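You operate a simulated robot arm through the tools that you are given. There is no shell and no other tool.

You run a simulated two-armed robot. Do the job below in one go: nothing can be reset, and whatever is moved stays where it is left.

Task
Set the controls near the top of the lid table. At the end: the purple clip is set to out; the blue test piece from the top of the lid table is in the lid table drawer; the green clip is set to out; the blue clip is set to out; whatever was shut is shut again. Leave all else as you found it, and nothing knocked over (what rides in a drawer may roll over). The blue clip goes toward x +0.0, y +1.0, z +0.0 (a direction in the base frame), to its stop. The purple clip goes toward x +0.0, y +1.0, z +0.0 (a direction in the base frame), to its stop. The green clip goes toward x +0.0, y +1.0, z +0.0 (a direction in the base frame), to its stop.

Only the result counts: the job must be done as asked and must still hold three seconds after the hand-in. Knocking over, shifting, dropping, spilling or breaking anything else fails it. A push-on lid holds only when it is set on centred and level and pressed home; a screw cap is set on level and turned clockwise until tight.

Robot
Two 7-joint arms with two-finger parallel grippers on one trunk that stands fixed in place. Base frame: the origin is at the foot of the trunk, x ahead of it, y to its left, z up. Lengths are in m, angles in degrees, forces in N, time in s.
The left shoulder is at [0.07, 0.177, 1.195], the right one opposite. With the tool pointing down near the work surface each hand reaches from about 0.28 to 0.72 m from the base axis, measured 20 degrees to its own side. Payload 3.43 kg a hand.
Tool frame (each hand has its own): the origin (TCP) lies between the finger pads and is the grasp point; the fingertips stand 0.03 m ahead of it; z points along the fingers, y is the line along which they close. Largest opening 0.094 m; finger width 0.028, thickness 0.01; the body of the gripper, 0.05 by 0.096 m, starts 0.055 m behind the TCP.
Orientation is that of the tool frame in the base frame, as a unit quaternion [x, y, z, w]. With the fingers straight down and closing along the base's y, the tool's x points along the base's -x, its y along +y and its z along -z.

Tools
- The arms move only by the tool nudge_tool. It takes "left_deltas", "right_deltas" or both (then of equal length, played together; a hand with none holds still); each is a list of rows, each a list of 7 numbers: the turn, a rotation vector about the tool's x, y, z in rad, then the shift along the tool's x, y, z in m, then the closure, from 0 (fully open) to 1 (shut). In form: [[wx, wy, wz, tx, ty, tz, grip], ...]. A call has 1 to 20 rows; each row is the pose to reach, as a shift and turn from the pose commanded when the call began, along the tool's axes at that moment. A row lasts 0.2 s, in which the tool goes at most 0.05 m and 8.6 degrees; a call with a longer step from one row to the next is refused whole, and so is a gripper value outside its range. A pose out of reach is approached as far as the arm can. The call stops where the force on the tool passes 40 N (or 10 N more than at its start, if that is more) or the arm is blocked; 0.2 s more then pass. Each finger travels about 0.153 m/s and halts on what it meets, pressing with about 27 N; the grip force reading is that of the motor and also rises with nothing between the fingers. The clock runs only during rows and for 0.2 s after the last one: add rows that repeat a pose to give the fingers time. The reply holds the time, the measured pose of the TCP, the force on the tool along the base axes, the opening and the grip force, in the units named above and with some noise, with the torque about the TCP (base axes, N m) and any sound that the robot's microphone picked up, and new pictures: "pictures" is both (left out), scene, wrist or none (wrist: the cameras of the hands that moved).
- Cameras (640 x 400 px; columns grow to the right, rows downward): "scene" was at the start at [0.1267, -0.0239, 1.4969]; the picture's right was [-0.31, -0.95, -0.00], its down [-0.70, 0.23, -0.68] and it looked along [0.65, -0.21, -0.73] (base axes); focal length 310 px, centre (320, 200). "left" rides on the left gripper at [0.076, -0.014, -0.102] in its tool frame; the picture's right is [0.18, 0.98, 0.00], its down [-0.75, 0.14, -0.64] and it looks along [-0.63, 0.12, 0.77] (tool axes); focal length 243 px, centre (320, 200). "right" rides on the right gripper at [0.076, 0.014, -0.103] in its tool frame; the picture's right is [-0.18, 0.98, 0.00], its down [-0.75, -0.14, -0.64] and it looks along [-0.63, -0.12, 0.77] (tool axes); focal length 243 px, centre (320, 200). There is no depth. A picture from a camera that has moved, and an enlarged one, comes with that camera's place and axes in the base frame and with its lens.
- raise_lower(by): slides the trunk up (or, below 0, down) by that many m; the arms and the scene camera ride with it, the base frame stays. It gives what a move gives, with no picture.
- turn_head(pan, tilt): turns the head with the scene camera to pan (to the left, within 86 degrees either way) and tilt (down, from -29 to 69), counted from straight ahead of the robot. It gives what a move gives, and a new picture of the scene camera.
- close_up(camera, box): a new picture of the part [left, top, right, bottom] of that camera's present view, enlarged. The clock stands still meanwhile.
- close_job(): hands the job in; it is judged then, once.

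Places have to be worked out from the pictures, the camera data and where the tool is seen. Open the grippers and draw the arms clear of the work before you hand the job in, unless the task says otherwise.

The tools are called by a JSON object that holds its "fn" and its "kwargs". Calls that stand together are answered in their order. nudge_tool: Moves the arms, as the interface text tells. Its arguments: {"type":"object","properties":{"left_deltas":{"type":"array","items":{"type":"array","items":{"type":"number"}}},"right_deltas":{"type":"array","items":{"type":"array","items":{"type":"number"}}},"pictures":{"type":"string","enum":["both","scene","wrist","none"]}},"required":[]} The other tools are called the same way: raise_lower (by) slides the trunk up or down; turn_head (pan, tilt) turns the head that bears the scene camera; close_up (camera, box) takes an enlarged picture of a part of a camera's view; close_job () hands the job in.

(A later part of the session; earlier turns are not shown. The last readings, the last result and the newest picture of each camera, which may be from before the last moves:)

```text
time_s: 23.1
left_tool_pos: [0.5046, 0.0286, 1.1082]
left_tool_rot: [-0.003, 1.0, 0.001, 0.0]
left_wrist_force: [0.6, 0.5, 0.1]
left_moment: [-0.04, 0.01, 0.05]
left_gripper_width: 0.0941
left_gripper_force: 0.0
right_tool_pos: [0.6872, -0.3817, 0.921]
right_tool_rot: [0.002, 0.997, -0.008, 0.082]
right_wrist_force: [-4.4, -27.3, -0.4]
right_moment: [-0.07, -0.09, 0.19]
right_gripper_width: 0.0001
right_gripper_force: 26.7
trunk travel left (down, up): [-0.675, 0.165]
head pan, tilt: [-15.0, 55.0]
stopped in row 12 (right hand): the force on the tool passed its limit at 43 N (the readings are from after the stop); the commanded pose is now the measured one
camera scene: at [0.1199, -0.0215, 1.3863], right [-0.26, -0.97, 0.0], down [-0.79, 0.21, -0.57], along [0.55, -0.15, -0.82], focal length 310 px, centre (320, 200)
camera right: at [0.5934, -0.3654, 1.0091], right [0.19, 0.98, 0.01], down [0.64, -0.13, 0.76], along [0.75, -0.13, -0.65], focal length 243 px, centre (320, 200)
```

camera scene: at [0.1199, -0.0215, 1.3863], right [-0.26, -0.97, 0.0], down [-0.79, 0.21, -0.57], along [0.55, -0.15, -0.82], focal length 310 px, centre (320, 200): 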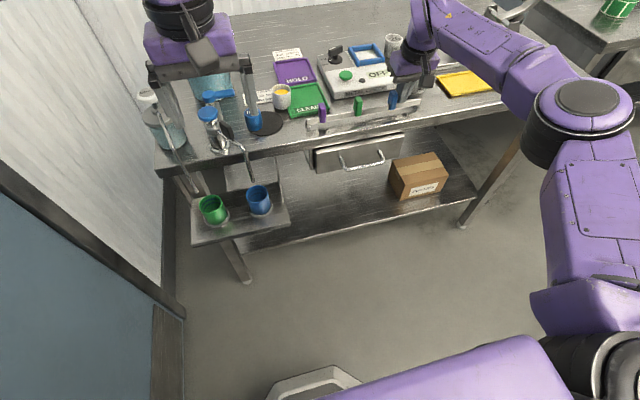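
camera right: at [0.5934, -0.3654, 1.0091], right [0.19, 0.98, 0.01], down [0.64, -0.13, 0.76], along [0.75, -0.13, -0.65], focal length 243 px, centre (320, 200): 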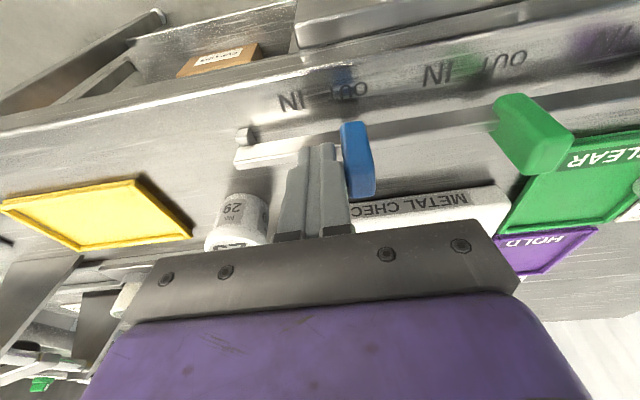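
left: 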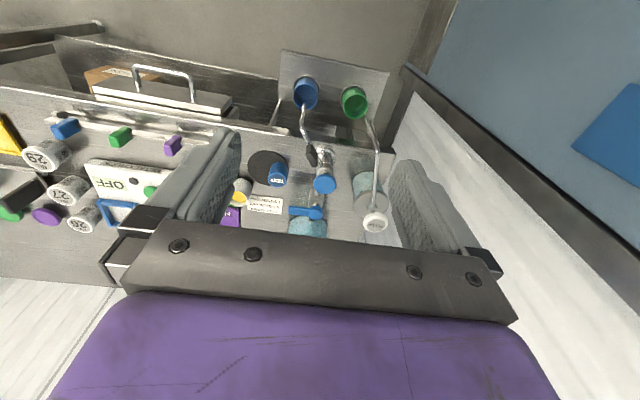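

Blue has stopped opposite its OUT mark. I back off, retract toward the robot and up, then check all three clips.

{"fn": "nudge_tool", "kwargs": {"right_deltas": [[0, 0, 0, 0, -0.012, 0, 1], [0, 0.05, 0, 0.02, -0.015, -0.02, 1], [0, 0.1, 0, 0.045, -0.015, -0.06, 1], [0, 0.15, 0, 0.09, -0.015, -0.08, 1], [0, 0.15, 0, 0.135, -0.015, -0.09, 1], [0, 0.15, 0, 0.17, -0.015, -0.09, 1], [0, 0.15, 0, 0.17, -0.015, -0.09, 1]]}}

{"fn": "close_up", "kwargs": {"camera": "scene", "box": [290, 70, 450, 170]}}

{"fn": "close_up", "kwargs": {"camera": "right", "box": [240, 60, 480, 210]}}

```text
time_s: 24.7
left_tool_pos: [0.5069, 0.0305, 1.1079]
left_tool_rot: [-0.003, 1.0, 0.001, 0.0]
left_wrist_force: [-0.4, 0.4, -0.4]
left_moment: [-0.02, 0.0, 0.0]
left_gripper_width: 0.0941
left_gripper_force: 0.0
right_tool_pos: [0.5037, -0.3896, 0.9846]
right_tool_rot: [-0.002, 1.0, -0.005, 0.006]
right_wrist_force: [-0.3, 1.3, 0.3]
right_moment: [0.03, 0.03, 0.02]
right_gripper_width: 0.0003
right_gripper_force: 27.5
trunk travel left (down, up): [-0.675, 0.165]
head pan, tilt: [-15.0, 55.0]
camera scene: at [0.1217, -0.0174, 1.3864], right [-0.26, -0.97, 0.0], down [-0.79, 0.21, -0.57], along [0.55, -0.15, -0.82], focal length 310 px, centre (320, 200)
camera right: at [0.4258, -0.3736, 1.0834], right [0.18, 0.98, -0.01], down [0.75, -0.13, 0.65], along [0.64, -0.13, -0.76], focal length 243 px, centre (320, 200)
```

scene: 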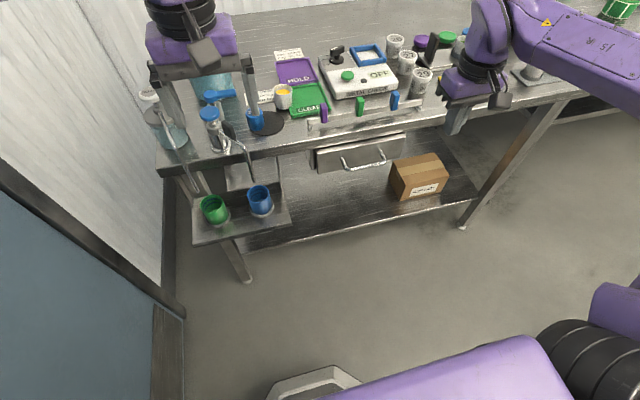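
right: 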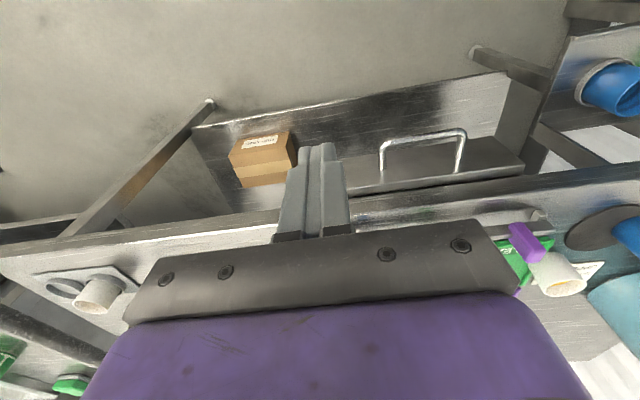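

```text
4.00 times, centred on (370, 120) of scene
camera zoom: at [0.1217, -0.0174, 1.3864], right [-0.26, -0.97, 0.0], down [-0.79, 0.21, -0.57], along [0.55, -0.15, -0.82], focal length 1240 px, centre (120, 520)
```

zoom: 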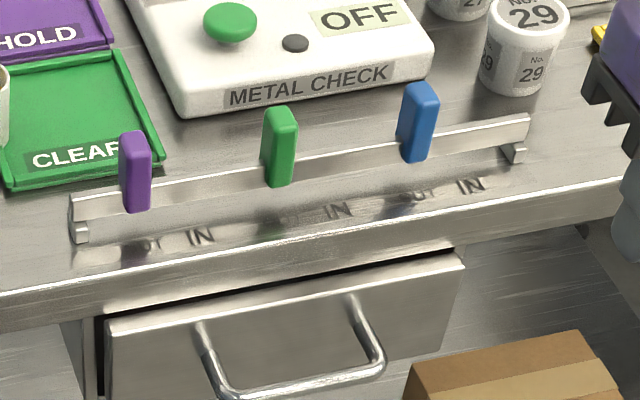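

```text
2.67 times, centred on (360, 135) of right
camera zoom: at [0.4258, -0.3736, 1.0834], right [0.18, 0.98, -0.01], down [0.75, -0.13, 0.65], along [0.64, -0.13, -0.76], focal length 647 px, centre (213, 373)
```

zoom: 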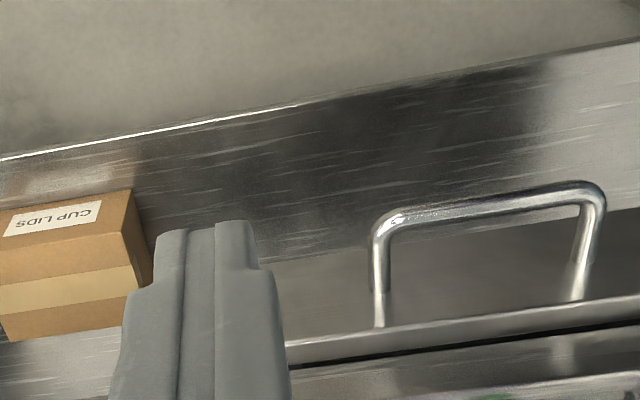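

All three appear at OUT. I verify spacing with a larger zoom.

{"fn": "close_up", "kwargs": {"camera": "scene", "box": [300, 82, 428, 162]}}

{"fn": "close_up", "kwargs": {"camera": "left", "box": [0, 60, 240, 210]}}

```text
5.00 times, centred on (364, 122) of scene
camera zoom: at [0.1217, -0.0174, 1.3864], right [-0.26, -0.97, 0.0], down [-0.79, 0.21, -0.57], along [0.55, -0.15, -0.82], focal length 1550 px, centre (100, 590)
```

zoom: 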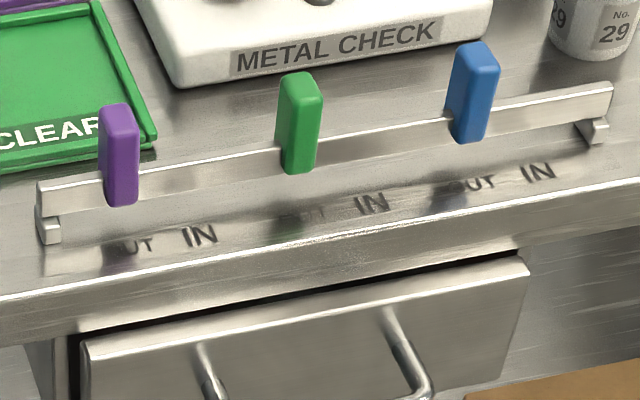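

```text
2.67 times, centred on (120, 135) of left
camera zoom: at [0.4303, 0.0166, 1.2105], right [-0.19, 0.98, 0.0], down [0.75, 0.15, 0.64], along [0.63, 0.12, -0.77], focal length 647 px, centre (853, 373)
```

zoom: 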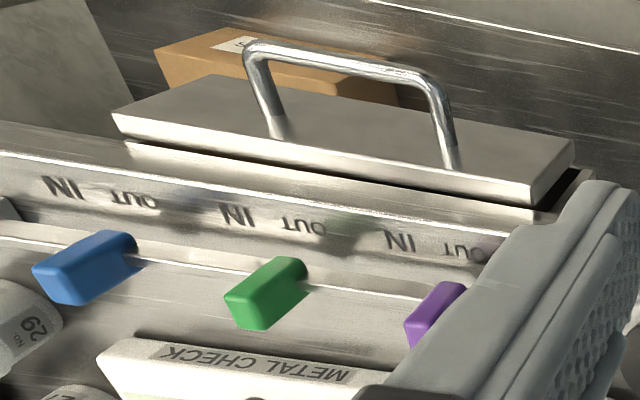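

Tab positions relative to their IN marks are equal for all three (within ~1 mm), so all clips are at OUT. Next the drawer: I turn the right gripper 90° so the fingers can straddle the horizontal handle bar, while moving to y −0.266 in front of it.

{"fn": "nudge_tool", "kwargs": {"right_deltas": [[0, 0, 0.14, 0.002, 0.011, 0, 1], [0, 0, 0.28, 0.004, 0.022, 0, 0.9], [0, 0, 0.42, 0.006, 0.033, 0, 0.8], [0, 0, 0.56, 0.008, 0.044, 0, 0.7], [0, 0, 0.7, 0.01, 0.055, 0, 0.6], [0, 0, 0.84, 0.012, 0.066, 0, 0.5], [0, 0, 0.98, 0.014, 0.077, 0, 0.45], [0, 0, 1.12, 0.016, 0.088, 0, 0.45], [0, 0, 1.26, 0.018, 0.099, 0, 0.45], [0, 0, 1.4, 0.02, 0.11, 0, 0.45], [0, 0, 1.54, 0.022, 0.12, 0, 0.45], [0, 0, 1.568, 0.024, 0.124, 0, 0.45], [0, 0, 1.568, 0.024, 0.124, 0, 0.45]]}}

```text
time_s: 27.5
left_tool_pos: [0.5035, 0.03, 1.1093]
left_tool_rot: [-0.002, 1.0, 0.001, 0.002]
left_wrist_force: [-0.6, 0.6, 0.7]
left_moment: [-0.02, -0.04, -0.01]
left_gripper_width: 0.094
left_gripper_force: 0.1
right_tool_pos: [0.598, -0.5117, 1.068]
right_tool_rot: [0.677, 0.736, -0.015, -0.011]
right_wrist_force: [0.0, -0.6, 0.1]
right_moment: [0.01, -0.04, -0.01]
right_gripper_width: 0.0515
right_gripper_force: 0.1
right hand out of reach, approached as far as the arm can: row 2, 5, 6, 7, 8, 9, 10, 11, 12, 13
trunk travel left (down, up): [-0.675, 0.165]
head pan, tilt: [-15.0, 55.0]
camera scene: at [0.1177, -0.0192, 1.3868], right [-0.26, -0.97, 0.0], down [-0.79, 0.21, -0.58], along [0.56, -0.15, -0.82], focal length 310 px, centre (320, 200)
camera right: at [0.6079, -0.4347, 1.1673], right [0.99, -0.1, -0.04], down [-0.06, -0.76, 0.65], along [-0.09, -0.64, -0.76], focal length 243 px, centre (320, 200)
```

scene: 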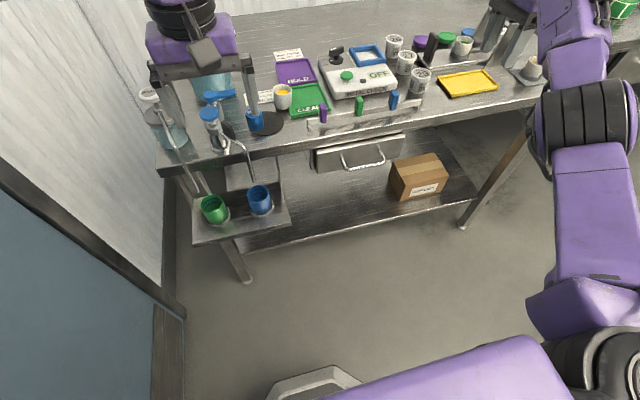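
right: 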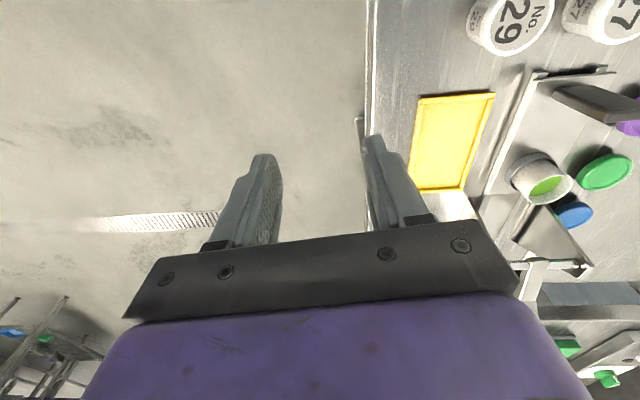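

The +90° turn is at a joint limit for this arm: the hand drifted to (0.60, −0.51, 1.07), touching nothing. I'll undo the turn gradually, watching where it goes.

{"fn": "nudge_tool", "kwargs": {"right_deltas": [[0, 0, -0.1, 0, 0, 0, 0.45], [0, 0, -0.2, 0, 0, 0, 0.45]], "pictures": "scene"}}

```text
time_s: 28.1
left_tool_pos: [0.5058, 0.0304, 1.1078]
left_tool_rot: [-0.002, 1.0, 0.0, 0.0]
left_wrist_force: [-0.2, -0.1, -0.4]
left_moment: [0.0, -0.02, 0.0]
left_gripper_width: 0.0941
left_gripper_force: 0.1
right_tool_pos: [0.6012, -0.51, 1.0674]
right_tool_rot: [0.601, 0.799, -0.014, -0.013]
right_wrist_force: [0.9, -0.4, 1.0]
right_moment: [0.0, -0.02, -0.01]
right_gripper_width: 0.0515
right_gripper_force: 0.0
trunk travel left (down, up): [-0.675, 0.165]
head pan, tilt: [-15.0, 55.0]
camera scene: at [0.1201, -0.0184, 1.3866], right [-0.26, -0.97, 0.0], down [-0.79, 0.21, -0.57], along [0.55, -0.15, -0.82], focal length 310 px, centre (320, 200)
```

scene: 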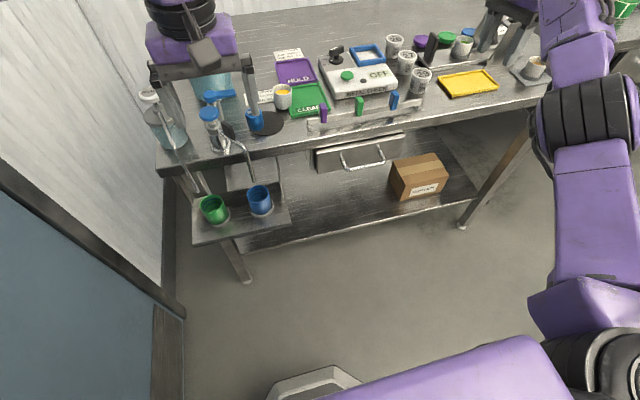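

Commands now follow the achieved pose. I rotate back to neutral while moving to about (0.48, −0.41, 1.04), clear of the table.

{"fn": "nudge_tool", "kwargs": {"right_deltas": [[0, 0, -0.129, 0.013, -0.009, 0, 0.45], [0, 0, -0.258, 0.026, -0.018, 0, 0.45], [0, 0, -0.387, 0.039, -0.027, 0, 0.45], [0, 0, -0.516, 0.052, -0.036, 0, 0.45], [0, 0, -0.645, 0.065, -0.045, 0, 0.45], [0, 0, -0.774, 0.078, -0.054, 0, 0.45], [0, 0, -0.903, 0.091, -0.063, 0, 0.45], [0, 0, -1.032, 0.104, -0.072, 0.01, 0.45], [0, 0, -1.161, 0.117, -0.08, 0.02, 0.45], [0, 0, -1.29, 0.129, -0.088, 0.03, 0.45], [0, 0, -1.29, 0.129, -0.088, 0.03, 0.45]]}}

```text
time_s: 30.5
left_tool_pos: [0.5072, 0.0305, 1.1088]
left_tool_rot: [-0.003, 1.0, 0.0, 0.0]
left_wrist_force: [0.6, 0.3, -1.3]
left_moment: [0.03, 0.01, 0.01]
left_gripper_width: 0.0939
left_gripper_force: 0.1
right_tool_pos: [0.4816, -0.407, 1.0411]
right_tool_rot: [-0.002, 1.0, -0.003, -0.019]
right_wrist_force: [0.0, 0.3, 0.4]
right_moment: [-0.01, 0.02, 0.01]
right_gripper_width: 0.0517
right_gripper_force: 0.0
trunk travel left (down, up): [-0.675, 0.165]
head pan, tilt: [-15.0, 55.0]
camera scene: at [0.1211, -0.018, 1.3865], right [-0.26, -0.97, 0.0], down [-0.79, 0.21, -0.57], along [0.55, -0.15, -0.82], focal length 310 px, centre (320, 200)
camera right: at [0.4085, -0.3934, 1.1446], right [0.18, 0.98, -0.01], down [0.78, -0.13, 0.61], along [0.6, -0.12, -0.79], focal length 243 px, centre (320, 200)
```

scene: 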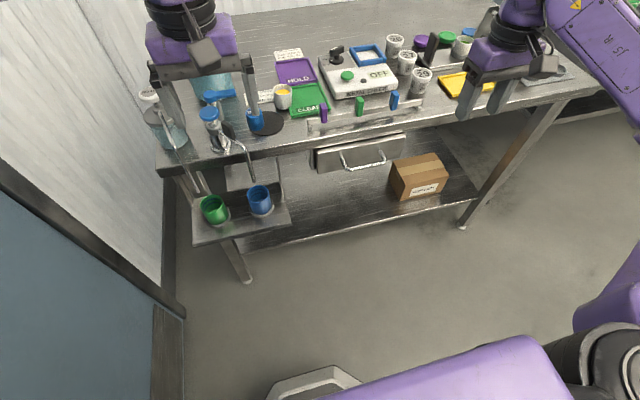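
right: 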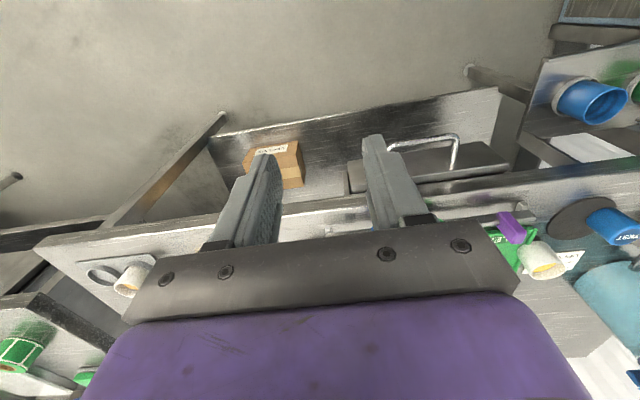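

Back to neutral. I try the other turn direction (−90°), staying in free space at the same time moving toward y −0.30, x 0.46.

{"fn": "nudge_tool", "kwargs": {"right_deltas": [[0, 0, -0.14, 0, 0.01, 0, 0.45], [0, 0, -0.28, 0, 0.02, 0, 0.45], [0, 0, -0.42, 0.005, 0.03, 0, 0.45], [0, 0, -0.56, 0.01, 0.04, 0, 0.45], [0, 0, -0.7, 0.015, 0.05, 0, 0.45]], "pictures": "none"}}

```text
time_s: 31.7
left_tool_pos: [0.5061, 0.0306, 1.1094]
left_tool_rot: [-0.002, 1.0, 0.0, 0.0]
left_wrist_force: [0.4, 0.6, -0.3]
left_moment: [-0.02, 0.0, -0.03]
left_gripper_width: 0.0939
left_gripper_force: 0.1
right_tool_pos: [0.467, -0.359, 1.0423]
right_tool_rot: [-0.345, 0.938, 0.003, -0.019]
right_wrist_force: [0.2, 0.7, -0.5]
right_moment: [0.01, 0.01, 0.0]
right_gripper_width: 0.0519
right_gripper_force: 0.0
trunk travel left (down, up): [-0.675, 0.165]
head pan, tilt: [-15.0, 55.0]
```

That direction works. Continue to the full −90° and over to y ≈ −0.27.

{"fn": "nudge_tool", "kwargs": {"right_deltas": [[0, 0, -0.14, -0.008, 0.012, 0, 0.45], [0, 0, -0.28, -0.016, 0.024, 0, 0.45], [0, 0, -0.42, -0.024, 0.036, 0, 0.45], [0, 0, -0.56, -0.032, 0.048, 0, 0.45], [0, 0, -0.7, -0.041, 0.06, 0, 0.45], [0, 0, -0.83, -0.051, 0.075, 0, 0.45], [0, 0, -0.866, -0.051, 0.075, 0, 0.45], [0, 0, -0.866, -0.051, 0.075, 0, 0.45]]}}

```text
time_s: 33.5
left_tool_pos: [0.5064, 0.0311, 1.1084]
left_tool_rot: [-0.003, 1.0, 0.0, 0.001]
left_wrist_force: [-0.4, -1.0, -1.1]
left_moment: [0.0, -0.01, -0.02]
left_gripper_width: 0.0942
left_gripper_force: 0.1
right_tool_pos: [0.4581, -0.2682, 1.0421]
right_tool_rot: [-0.706, 0.708, 0.011, -0.016]
right_wrist_force: [0.0, 0.6, -0.1]
right_moment: [0.0, -0.01, -0.02]
right_gripper_width: 0.0519
right_gripper_force: 0.1
trunk travel left (down, up): [-0.675, 0.165]
head pan, tilt: [-15.0, 55.0]
camera scene: at [0.1209, -0.018, 1.3865], right [-0.26, -0.97, 0.0], down [-0.79, 0.21, -0.57], along [0.55, -0.15, -0.82], focal length 310 px, centre (320, 200)
camera right: at [0.4456, -0.3438, 1.1433], right [-0.98, 0.19, 0.04], down [0.17, 0.76, 0.63], along [0.09, 0.62, -0.78], focal length 243 px, centre (320, 200)
```

scene: 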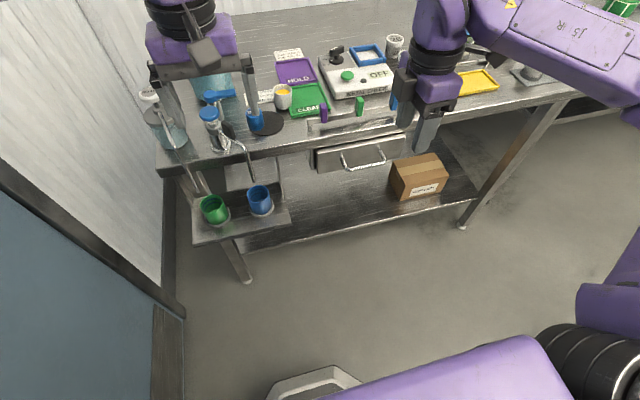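
right: 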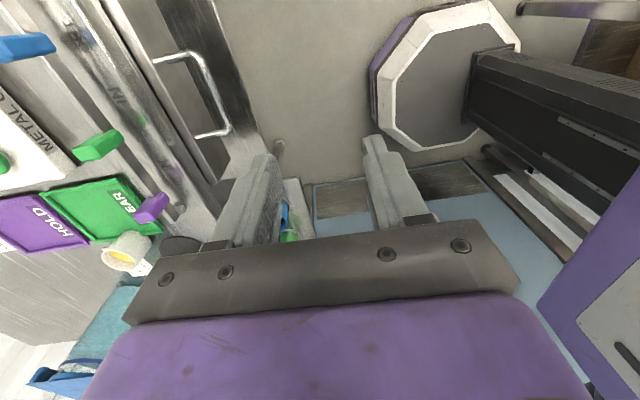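

The handle bar is at x≈0.602, z≈0.778, y −0.215…−0.323, with the drawer front at x≈0.651. I tilt the fingers forward and come down in front of it, in stages.

{"fn": "nudge_tool", "kwargs": {"right_deltas": [[0.13, 0, 0, 0, -0.01, 0.02, 0.45], [0.26, 0, 0, 0, -0.02, 0.045, 0.45], [0.39, 0, 0, 0, -0.03, 0.07, 0.45], [0.52, 0, 0, 0, -0.04, 0.09, 0.45], [0.65, 0, 0, 0, -0.042, 0.11, 0.45], [0.65, 0, 0, 0, -0.042, 0.11, 0.45]]}}

```text
time_s: 34.9
left_tool_pos: [0.5064, 0.0299, 1.107]
left_tool_rot: [-0.002, 1.0, 0.0, 0.0]
left_wrist_force: [-0.2, -0.3, -0.8]
left_moment: [-0.01, 0.03, -0.03]
left_gripper_width: 0.094
left_gripper_force: 0.0
right_tool_pos: [0.4953, -0.268, 0.9307]
right_tool_rot: [0.674, -0.674, 0.216, -0.211]
right_wrist_force: [0.4, -0.4, 0.4]
right_moment: [-0.03, 0.01, 0.03]
right_gripper_width: 0.0517
right_gripper_force: 0.0
trunk travel left (down, up): [-0.675, 0.165]
head pan, tilt: [-15.0, 55.0]
camera scene: at [0.1211, -0.0177, 1.3865], right [-0.26, -0.97, 0.0], down [-0.79, 0.21, -0.57], along [0.55, -0.15, -0.82], focal length 310 px, centre (320, 200)
camera right: at [0.4232, -0.3436, 1.0045], right [-0.8, 0.18, -0.57], down [-0.25, 0.76, 0.6], along [0.54, 0.63, -0.56], focal length 243 px, centre (320, 200)
```

scene: 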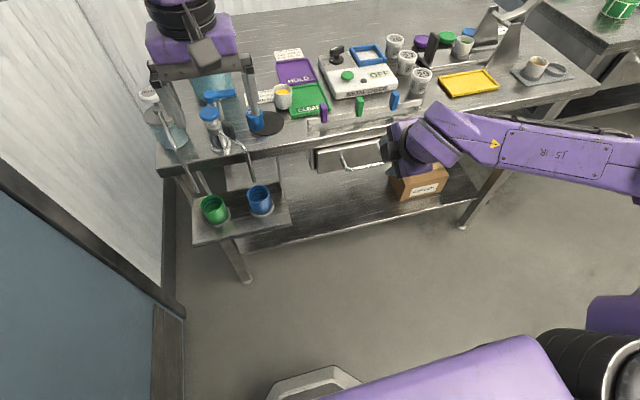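
right: 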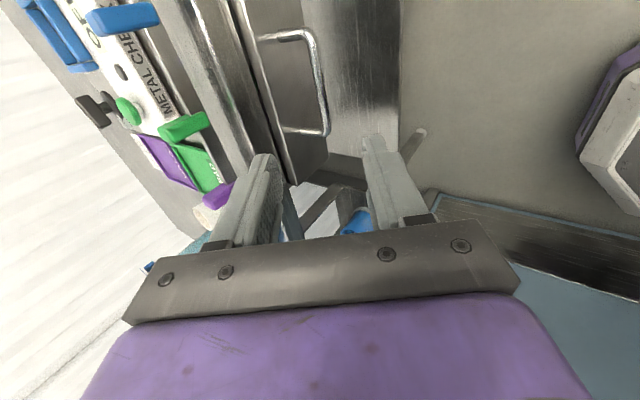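

Good. Tilt further to ~60° and descend in front of the handle.

{"fn": "nudge_tool", "kwargs": {"right_deltas": [[0.11, 0, 0, 0, 0.0136, 0.03, 0.45], [0.22, 0, 0, 0, 0.0272, 0.06, 0.45], [0.33, 0, 0, 0, 0.0408, 0.09, 0.45], [0.43, 0, 0, 0, 0.0545, 0.12, 0.45], [0.43, 0, 0, 0, 0.0545, 0.12, 0.45]]}}

```text
time_s: 36.1
left_tool_pos: [0.5057, 0.0309, 1.1086]
left_tool_rot: [-0.003, 1.0, 0.0, 0.0]
left_wrist_force: [-0.3, 0.5, 0.1]
left_moment: [-0.03, -0.01, -0.03]
left_gripper_width: 0.0941
left_gripper_force: 0.1
right_tool_pos: [0.5193, -0.27, 0.8017]
right_tool_rot: [0.614, -0.612, 0.355, -0.35]
right_wrist_force: [-1.3, -0.1, 0.5]
right_moment: [-0.05, 0.04, -0.03]
right_gripper_width: 0.0516
right_gripper_force: 0.1
trunk travel left (down, up): [-0.675, 0.165]
head pan, tilt: [-15.0, 55.0]
camera scene: at [0.1203, -0.0176, 1.3866], right [-0.26, -0.97, 0.0], down [-0.79, 0.21, -0.57], along [0.55, -0.15, -0.82], focal length 310 px, centre (320, 200)
camera right: at [0.4217, -0.346, 0.8389], right [-0.49, 0.18, -0.85], down [-0.48, 0.76, 0.44], along [0.72, 0.63, -0.29], focal length 243 px, centre (320, 200)
```

scene: 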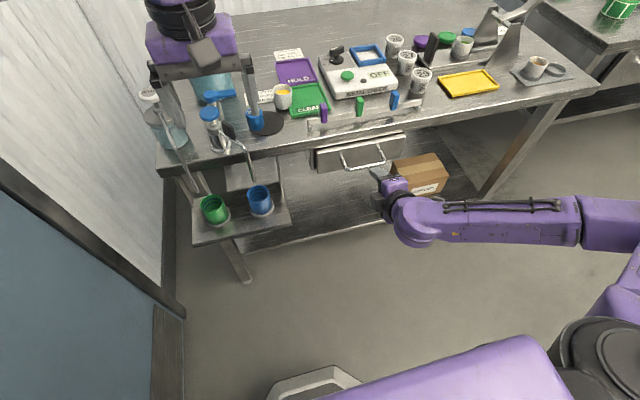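
right: 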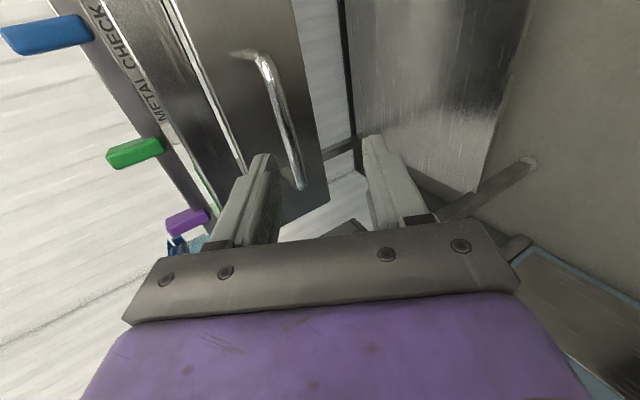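

The view confirms the bar at x 0.602, z 0.781. I align, then slide the open fingers over the bar and close.

{"fn": "nudge_tool", "kwargs": {"right_deltas": [[0, 0, 0, -0.002, -0.0237, 0.005, 0.45], [0, 0, 0, -0.002, -0.0237, 0.03, 0.45], [0, 0, 0, -0.002, -0.0237, 0.052, 0.45], [0, 0, 0, -0.002, -0.0237, 0.0719, 0.45], [0, 0, 0, -0.002, -0.0237, 0.0719, 0.45]]}}

{"fn": "close_up", "kwargs": {"camera": "scene", "box": [290, 100, 450, 200]}}

```text
time_s: 37.3
left_tool_pos: [0.5044, 0.0303, 1.1088]
left_tool_rot: [-0.002, 1.0, 0.0, 0.0]
left_wrist_force: [-0.8, 0.0, 0.3]
left_moment: [-0.01, -0.01, -0.03]
left_gripper_width: 0.0938
left_gripper_force: 0.0
right_tool_pos: [0.5912, -0.2688, 0.7853]
right_tool_rot: [0.614, -0.613, 0.355, -0.349]
right_wrist_force: [-4.6, -0.7, 1.4]
right_moment: [0.0, -0.1, 0.01]
right_gripper_width: 0.0511
right_gripper_force: 0.2
trunk travel left (down, up): [-0.675, 0.165]
head pan, tilt: [-15.0, 55.0]
camera scene: at [0.1196, -0.0182, 1.3866], right [-0.26, -0.97, 0.0], down [-0.79, 0.21, -0.57], along [0.55, -0.15, -0.82], focal length 310 px, centre (320, 200)
camera right: at [0.495, -0.3447, 0.8239], right [-0.49, 0.18, -0.85], down [-0.48, 0.76, 0.44], along [0.72, 0.63, -0.29], focal length 243 px, centre (320, 200)
```

scene: 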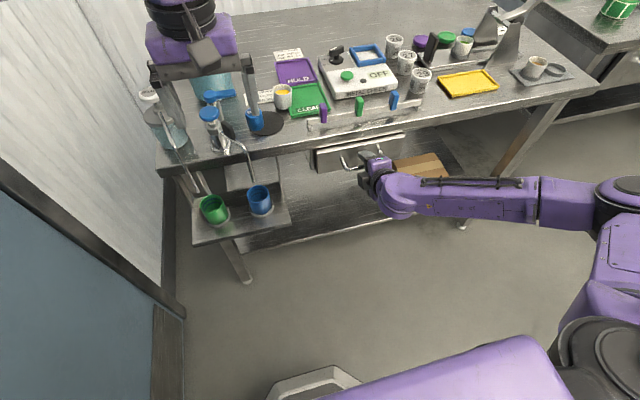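
right: 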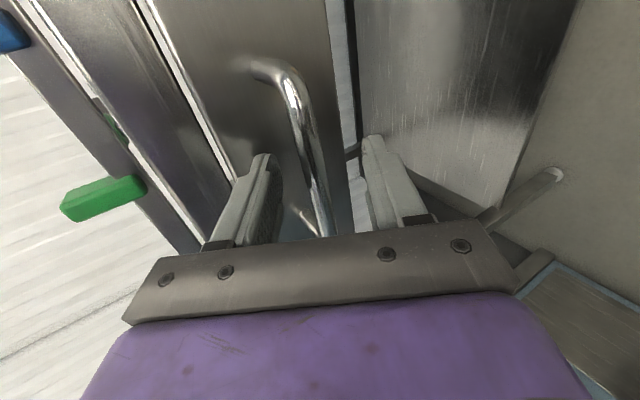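

```text
4.00 times, centred on (370, 150) of scene
camera zoom: at [0.1196, -0.0182, 1.3866], right [-0.26, -0.97, 0.0], down [-0.79, 0.21, -0.57], along [0.55, -0.15, -0.82], focal length 1240 px, centre (120, 400)
```

zoom: 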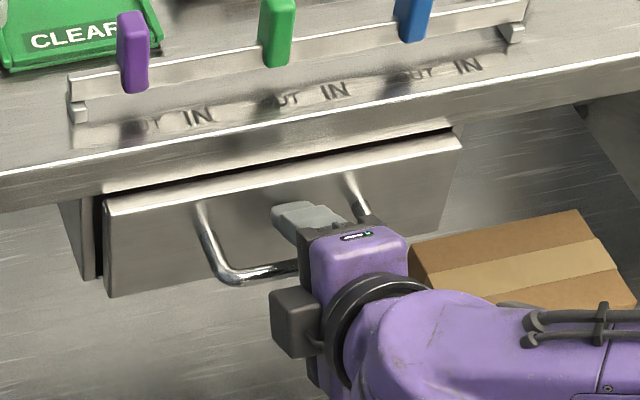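

The bar lies between the fingers. I back off 3 mm and close on it.

{"fn": "nudge_tool", "kwargs": {"right_deltas": [[0, 0, 0, 0, 0, -0.003, 0.6], [0, 0, 0, 0, 0, -0.003, 0.8], [0, 0, 0, 0, 0, -0.003, 1], [0, 0, 0, 0, 0, -0.003, 1]], "pictures": "wrist"}}

```text
time_s: 38.3
left_tool_pos: [0.5036, 0.0293, 1.1096]
left_tool_rot: [-0.003, 1.0, 0.0, 0.002]
left_wrist_force: [0.5, -0.1, 0.7]
left_moment: [0.02, -0.01, 0.01]
left_gripper_width: 0.0941
left_gripper_force: 0.1
right_tool_pos: [0.5899, -0.2678, 0.7889]
right_tool_rot: [-0.613, 0.613, -0.356, 0.35]
right_wrist_force: [-5.5, -0.5, 11.0]
right_moment: [0.86, 0.0, -0.3]
right_gripper_width: 0.0117
right_gripper_force: 45.3
trunk travel left (down, up): [-0.675, 0.165]
head pan, tilt: [-15.0, 55.0]
camera right: at [0.492, -0.3443, 0.8268], right [-0.49, 0.18, -0.85], down [-0.48, 0.76, 0.44], along [0.72, 0.63, -0.29], focal length 243 px, centre (320, 200)
```

right: 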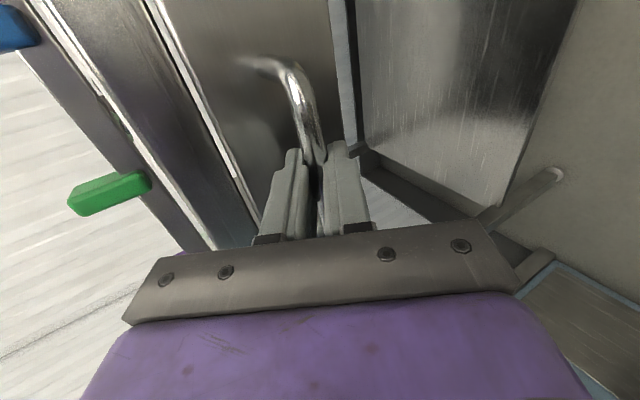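

Bar gripped (12 mm). Now pull straight toward −x.

{"fn": "nudge_tool", "kwargs": {"right_deltas": [[0, 0, 0, 0, 0.005, -0.0086, 1], [0, 0, 0, 0, 0.01, -0.0173, 1], [0, 0, 0, 0, 0.0176, -0.0302, 1], [0, 0, 0, 0, 0.0252, -0.0432, 1], [0, 0, 0, 0, 0.0327, -0.0562, 1], [0, 0, 0, 0, 0.0402, -0.0691, 1], [0, 0, 0, 0, 0.0478, -0.0821, 1], [0, 0, 0, 0, 0.0553, -0.095, 1], [0, 0, 0, 0, 0.0604, -0.1037, 1], [0, 0, 0, 0, 0.0604, -0.1037, 1]]}}

```text
time_s: 40.5
left_tool_pos: [0.5031, 0.0301, 1.1107]
left_tool_rot: [-0.003, 1.0, 0.0, 0.001]
left_wrist_force: [0.8, -1.5, 0.9]
left_moment: [-0.01, -0.01, 0.0]
left_gripper_width: 0.0942
left_gripper_force: 0.0
right_tool_pos: [0.4699, -0.2691, 0.7885]
right_tool_rot: [-0.612, 0.613, -0.356, 0.35]
right_wrist_force: [-0.2, -14.7, 31.7]
right_moment: [0.23, -0.17, -0.6]
right_gripper_width: 0.0118
right_gripper_force: 45.1
trunk travel left (down, up): [-0.675, 0.165]
head pan, tilt: [-15.0, 55.0]
camera scene: at [0.1167, -0.0187, 1.387], right [-0.26, -0.97, 0.0], down [-0.79, 0.21, -0.58], along [0.56, -0.15, -0.82], focal length 310 px, centre (320, 200)
camera right: at [0.3717, -0.3441, 0.8267], right [-0.49, 0.18, -0.85], down [-0.48, 0.76, 0.44], along [0.73, 0.63, -0.29], focal length 243 px, centre (320, 200)
```

scene: 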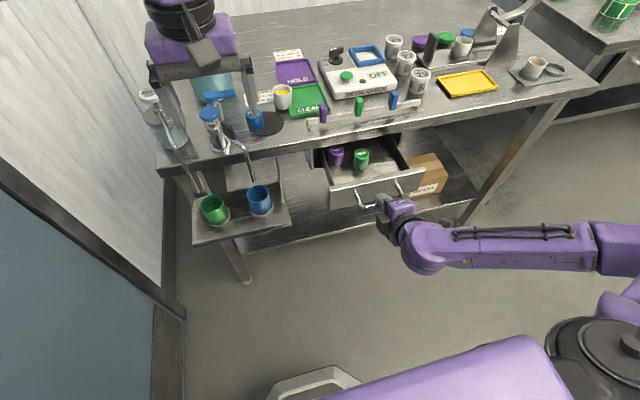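
right: 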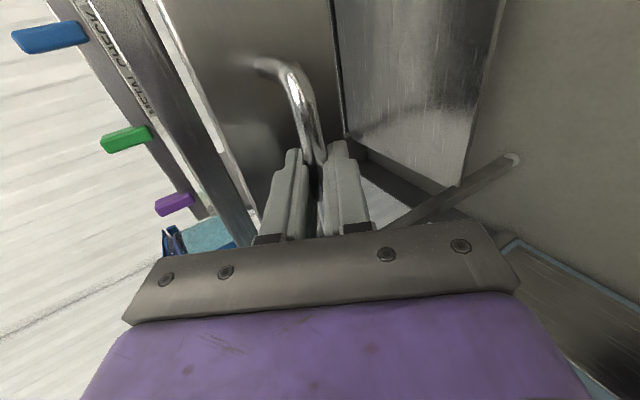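

The drawer opened 0.12 m and holds purple and green pieces standing. There's vertical strain on the grip; I zoom in to judge the free space.

{"fn": "close_up", "kwargs": {"camera": "scene", "box": [290, 110, 450, 210]}}

```text
4.00 times, centred on (370, 160) of scene
camera zoom: at [0.1167, -0.0187, 1.387], right [-0.26, -0.97, 0.0], down [-0.79, 0.21, -0.58], along [0.56, -0.15, -0.82], focal length 1240 px, centre (120, 360)
```

zoom: 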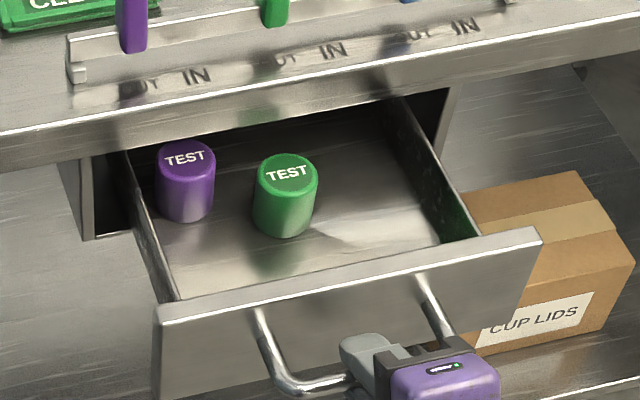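

There is free room in the drawer's front strip, ahead of the two pieces. I relieve the vertical strain and pull another 3 cm for extra clearance from the table edge.

{"fn": "nudge_tool", "kwargs": {"right_deltas": [[0, 0, 0, 0, -0.0035, -0.002, 1], [0, 0, 0, 0, -0.0035, -0.002, 1], [0, 0, 0, 0, 0.0015, -0.0106, 1], [0, 0, 0, 0, 0.0066, -0.0193, 1], [0, 0, 0, 0, 0.0116, -0.0279, 1], [0, 0, 0, 0, 0.0116, -0.0279, 1]], "pictures": "scene"}}

```text
time_s: 41.9
left_tool_pos: [0.5059, 0.0294, 1.1081]
left_tool_rot: [-0.003, 1.0, 0.001, 0.0]
left_wrist_force: [1.4, 0.8, -0.2]
left_moment: [-0.02, 0.02, 0.0]
left_gripper_width: 0.0938
left_gripper_force: 0.2
right_tool_pos: [0.4404, -0.2689, 0.7896]
right_tool_rot: [0.614, -0.613, 0.355, -0.348]
right_wrist_force: [0.0, -7.8, -0.6]
right_moment: [0.24, 0.0, -0.43]
right_gripper_width: 0.0116
right_gripper_force: 45.4
trunk travel left (down, up): [-0.675, 0.165]
head pan, tilt: [-15.0, 55.0]
camera scene: at [0.1211, -0.0199, 1.3863], right [-0.26, -0.97, 0.0], down [-0.79, 0.21, -0.57], along [0.55, -0.15, -0.82], focal length 310 px, centre (320, 200)
```

scene: 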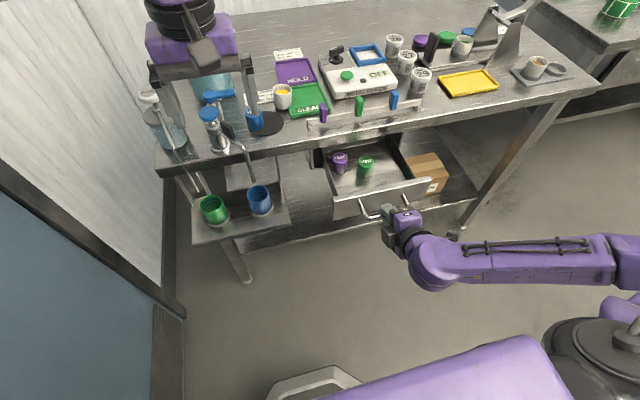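

Drawer is 0.15 m open with the strain gone. Open the fingers and back off along the finger axis.

{"fn": "nudge_tool", "kwargs": {"right_deltas": [[0, 0, 0, 0, 0, 0, 0.7], [0, 0, 0, 0, 0, 0, 0.45], [0, 0, 0, 0, 0, 0, 0.45], [0, 0, 0, 0, 0, -0.02, 0.45], [0, 0, 0, 0, 0, -0.05, 0.45], [0, 0, 0, 0, 0, -0.07, 0.45], [0, 0, 0, 0, 0, -0.07, 0.45]]}}

{"fn": "close_up", "kwargs": {"camera": "scene", "box": [290, 110, 450, 210]}}

```text
time_s: 43.5
left_tool_pos: [0.5061, 0.0316, 1.1092]
left_tool_rot: [-0.002, 1.0, 0.0, 0.0]
left_wrist_force: [0.8, 0.4, 0.1]
left_moment: [0.01, 0.02, -0.01]
left_gripper_width: 0.0941
left_gripper_force: 0.1
right_tool_pos: [0.3998, -0.2684, 0.8084]
right_tool_rot: [0.614, -0.613, 0.356, -0.348]
right_wrist_force: [-0.3, 0.4, -0.1]
right_moment: [0.04, 0.0, 0.02]
right_gripper_width: 0.0515
right_gripper_force: 0.1
right hand out of reach, approached as far as the arm can: row 5, 6, 7
trunk travel left (down, up): [-0.675, 0.165]
head pan, tilt: [-15.0, 55.0]
camera scene: at [0.1204, -0.0181, 1.3866], right [-0.26, -0.97, 0.0], down [-0.79, 0.21, -0.57], along [0.55, -0.15, -0.82], focal length 310 px, centre (320, 200)
camera right: at [0.3032, -0.3436, 0.8468], right [-0.49, 0.18, -0.85], down [-0.48, 0.76, 0.44], along [0.72, 0.63, -0.29], focal length 243 px, centre (320, 200)
```

scene: 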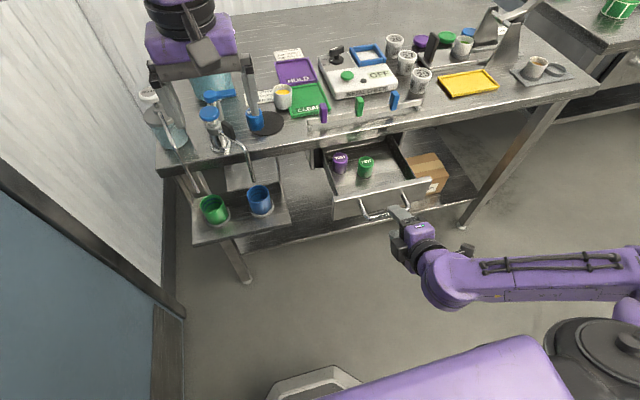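
right: 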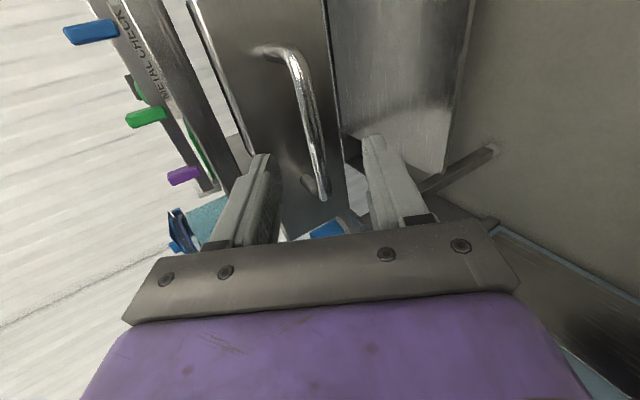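

```text
4.00 times, centred on (370, 160) of scene
camera zoom: at [0.1204, -0.0181, 1.3866], right [-0.26, -0.97, 0.0], down [-0.79, 0.21, -0.57], along [0.55, -0.15, -0.82], focal length 1240 px, centre (120, 360)
```

zoom: 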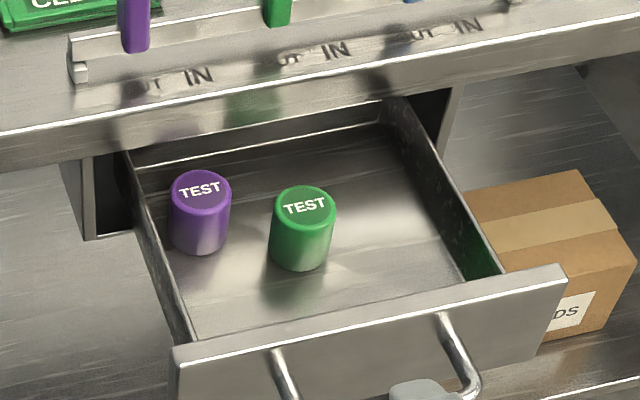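

The drawer is open, pieces still standing. I'll keep the right hand oriented for closing later and shift it aside (−y), then use the left hand for TEST.

{"fn": "nudge_tool", "kwargs": {"right_deltas": [[0, 0, 0, 0.03, 0, 0, 0.45], [0, 0, 0, 0.06, 0, 0, 0.45], [0, 0, 0, 0.1, -0.013, -0.0075, 0.45], [0, 0, 0, 0.14, -0.026, -0.015, 0.45], [0, 0, 0, 0.16, -0.026, -0.015, 0.45], [0, 0, 0, 0.16, -0.026, -0.015, 0.45]], "pictures": "scene"}}

{"fn": "close_up", "kwargs": {"camera": "left", "box": [200, 60, 440, 210]}}

```text
time_s: 44.9
left_tool_pos: [0.5056, 0.0317, 1.1091]
left_tool_rot: [-0.002, 1.0, 0.0, -0.001]
left_wrist_force: [0.3, -0.2, -0.1]
left_moment: [0.02, 0.03, -0.02]
left_gripper_width: 0.0938
left_gripper_force: 0.1
right_tool_pos: [0.3995, -0.4273, 0.8396]
right_tool_rot: [0.615, -0.612, 0.355, -0.348]
right_wrist_force: [0.2, 0.6, 0.1]
right_moment: [-0.02, -0.01, 0.04]
right_gripper_width: 0.0516
right_gripper_force: 0.0
right hand out of reach, approached as far as the arm can: row 1
trunk travel left (down, up): [-0.675, 0.165]
head pan, tilt: [-15.0, 55.0]
camera scene: at [0.1209, -0.0179, 1.3865], right [-0.26, -0.97, 0.0], down [-0.79, 0.21, -0.57], along [0.55, -0.15, -0.82], focal length 310 px, centre (320, 200)
```

scene: 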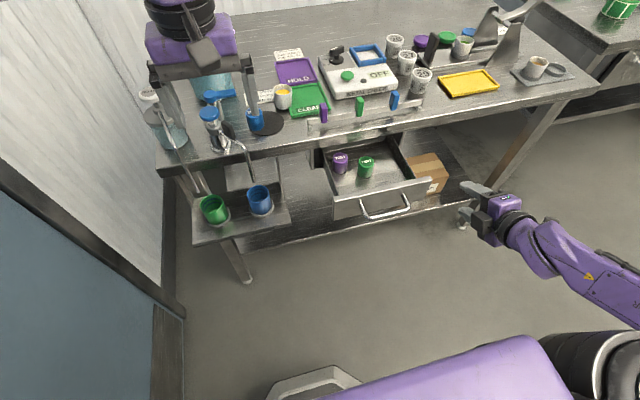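

```text
2.67 times, centred on (320, 135) of left
camera zoom: at [0.4295, 0.0166, 1.2107], right [-0.19, 0.98, 0.0], down [0.75, 0.14, 0.64], along [0.63, 0.12, -0.77], focal length 647 px, centre (320, 373)
```

zoom: 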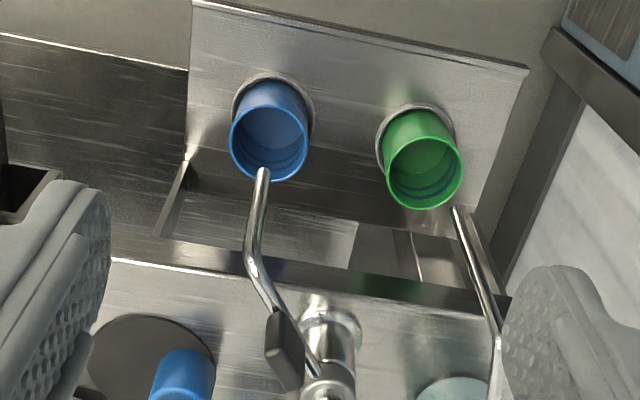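

The left hand is already oriented for TEST; I first test that it can reach over the drawer drop spot (0.54, −0.24) empty-handed.

{"fn": "nudge_tool", "kwargs": {"left_deltas": [[0, 0, 0, -0.005, -0.04, 0.015, 0], [0, 0, 0, -0.01, -0.08, 0.03, 0], [0, 0, 0, -0.015, -0.12, 0.045, 0], [0, 0, 0, -0.02, -0.16, 0.06, 0], [0, 0, 0, -0.025, -0.2, 0.075, 0], [0, 0, 0, -0.03, -0.24, 0.09, 0], [0, 0, 0, -0.034, -0.27, 0.1, 0], [0, 0, 0, -0.034, -0.27, 0.1, 0]]}}

```text
time_s: 46.7
left_tool_pos: [0.5162, -0.1637, 0.9862]
left_tool_rot: [-0.003, 1.0, 0.0, 0.0]
left_wrist_force: [-0.2, 0.7, 0.8]
left_moment: [0.0, 0.03, 0.02]
left_gripper_width: 0.0942
left_gripper_force: 0.0
left hand out of reach, approached as far as the arm can: row 5, 6, 7, 8
right_tool_pos: [0.4, -0.4278, 0.8406]
right_tool_rot: [0.613, -0.613, 0.355, -0.35]
right_wrist_force: [-0.4, 0.3, -0.5]
right_moment: [0.0, 0.01, -0.04]
right_gripper_width: 0.0517
right_gripper_force: 0.1
trunk travel left (down, up): [-0.675, 0.165]
head pan, tilt: [-15.0, 55.0]
camera scene: at [0.1201, -0.0169, 1.3867], right [-0.26, -0.97, 0.0], down [-0.79, 0.21, -0.57], along [0.55, -0.15, -0.82], focal length 310 px, centre (320, 200)
camera left: at [0.4405, -0.1777, 1.0876], right [-0.19, 0.98, 0.0], down [0.75, 0.15, 0.64], along [0.63, 0.12, -0.77], focal length 243 px, centre (320, 200)
```

scene: 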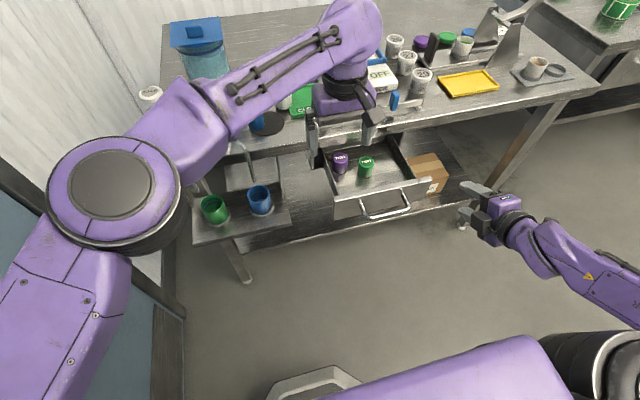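
left: 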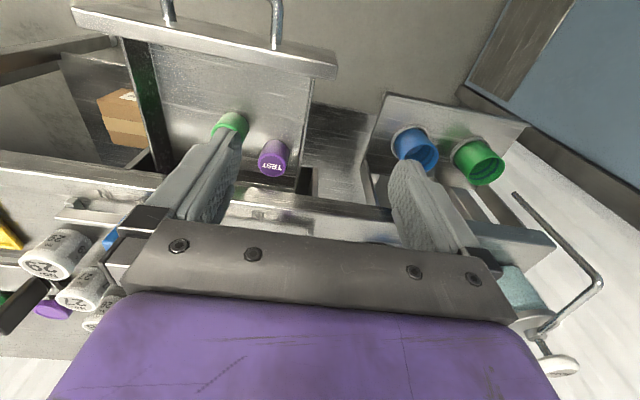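

The left arm cannot cross to the drawer (limit y −0.164). I return it to its earlier spot, a bit further left, and will use the right hand for TEST.

{"fn": "nudge_tool", "kwargs": {"left_deltas": [[0, 0, 0, 0, 0.02, -0.03, 0], [0, 0, 0, 0.002, 0.055, -0.06, 0], [0, 0, 0, 0.004, 0.095, -0.085, 0], [0, 0, 0, 0.006, 0.135, -0.105, 0], [0, 0, 0, 0.008, 0.175, -0.12, 0], [0, 0, 0, 0.01, 0.215, -0.13, 0], [0, 0, 0, 0.014, 0.25, -0.14, 0], [0, 0, 0, 0.016, 0.264, -0.144, 0], [0, 0, 0, 0.016, 0.264, -0.144, 0]], "pictures": "scene"}}

```text
time_s: 48.7
left_tool_pos: [0.5001, 0.1, 1.1278]
left_tool_rot: [-0.002, 1.0, 0.0, 0.0]
left_wrist_force: [-0.8, 0.5, 0.3]
left_moment: [-0.01, -0.02, 0.02]
left_gripper_width: 0.0938
left_gripper_force: 0.1
right_tool_pos: [0.4004, -0.4279, 0.8397]
right_tool_rot: [0.614, -0.613, 0.355, -0.35]
right_wrist_force: [0.1, -0.1, -0.5]
right_moment: [-0.02, -0.03, 0.02]
right_gripper_width: 0.0517
right_gripper_force: 0.0
trunk travel left (down, up): [-0.675, 0.165]
head pan, tilt: [-15.0, 55.0]
camera scene: at [0.1209, -0.0184, 1.3865], right [-0.26, -0.97, 0.0], down [-0.79, 0.21, -0.57], along [0.55, -0.15, -0.82], focal length 310 px, centre (320, 200)
```

scene: 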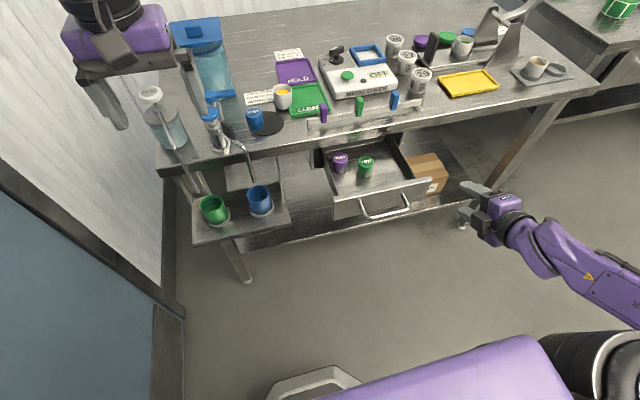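

Right hand: rise and un-tilt to vertical in free space beside the drawer.

{"fn": "nudge_tool", "kwargs": {"right_deltas": [[0, 0, 0, 0, -0.03, -0.015, 0.45], [-0.1, 0, 0, 0, -0.055, -0.025, 0.45], [-0.245, 0, 0, 0, -0.08, -0.03, 0.45], [-0.39, 0, 0, 0, -0.105, -0.035, 0.45], [-0.535, 0, 0, 0, -0.13, -0.04, 0.45], [-0.68, 0, 0, 0, -0.155, -0.044, 0.45], [-0.825, 0, 0, 0, -0.18, -0.047, 0.45], [-0.965, 0, 0, 0, -0.18, -0.047, 0.45], [-1.044, 0, 0, 0, -0.18, -0.047, 0.45], [-1.044, 0, 0, 0, -0.18, -0.047, 0.45]], "pictures": "scene"}}

```text
time_s: 50.9
left_tool_pos: [0.4999, 0.0999, 1.1277]
left_tool_rot: [-0.003, 1.0, 0.0, 0.0]
left_wrist_force: [1.0, 0.6, 0.2]
left_moment: [0.01, 0.01, 0.01]
left_gripper_width: 0.0941
left_gripper_force: 0.1
right_tool_pos: [0.45, -0.427, 1.0199]
right_tool_rot: [-0.706, 0.708, -0.002, -0.003]
right_wrist_force: [0.0, 0.0, 0.1]
right_moment: [-0.02, 0.04, 0.01]
right_gripper_width: 0.0519
right_gripper_force: 0.0
trunk travel left (down, up): [-0.675, 0.165]
head pan, tilt: [-15.0, 55.0]
camera scene: at [0.1206, -0.0182, 1.3866], right [-0.26, -0.97, 0.0], down [-0.79, 0.21, -0.57], along [0.55, -0.15, -0.82], focal length 310 px, centre (320, 200)
```

scene: 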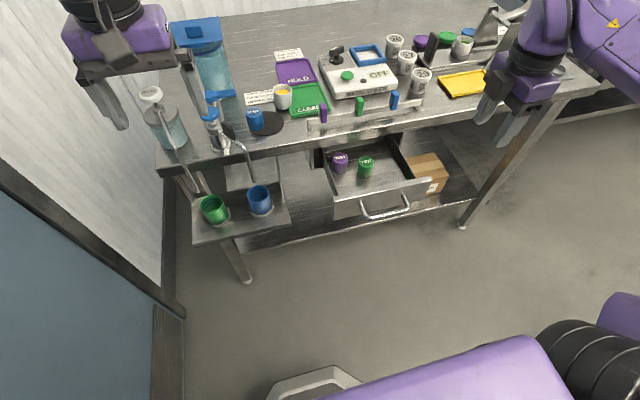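

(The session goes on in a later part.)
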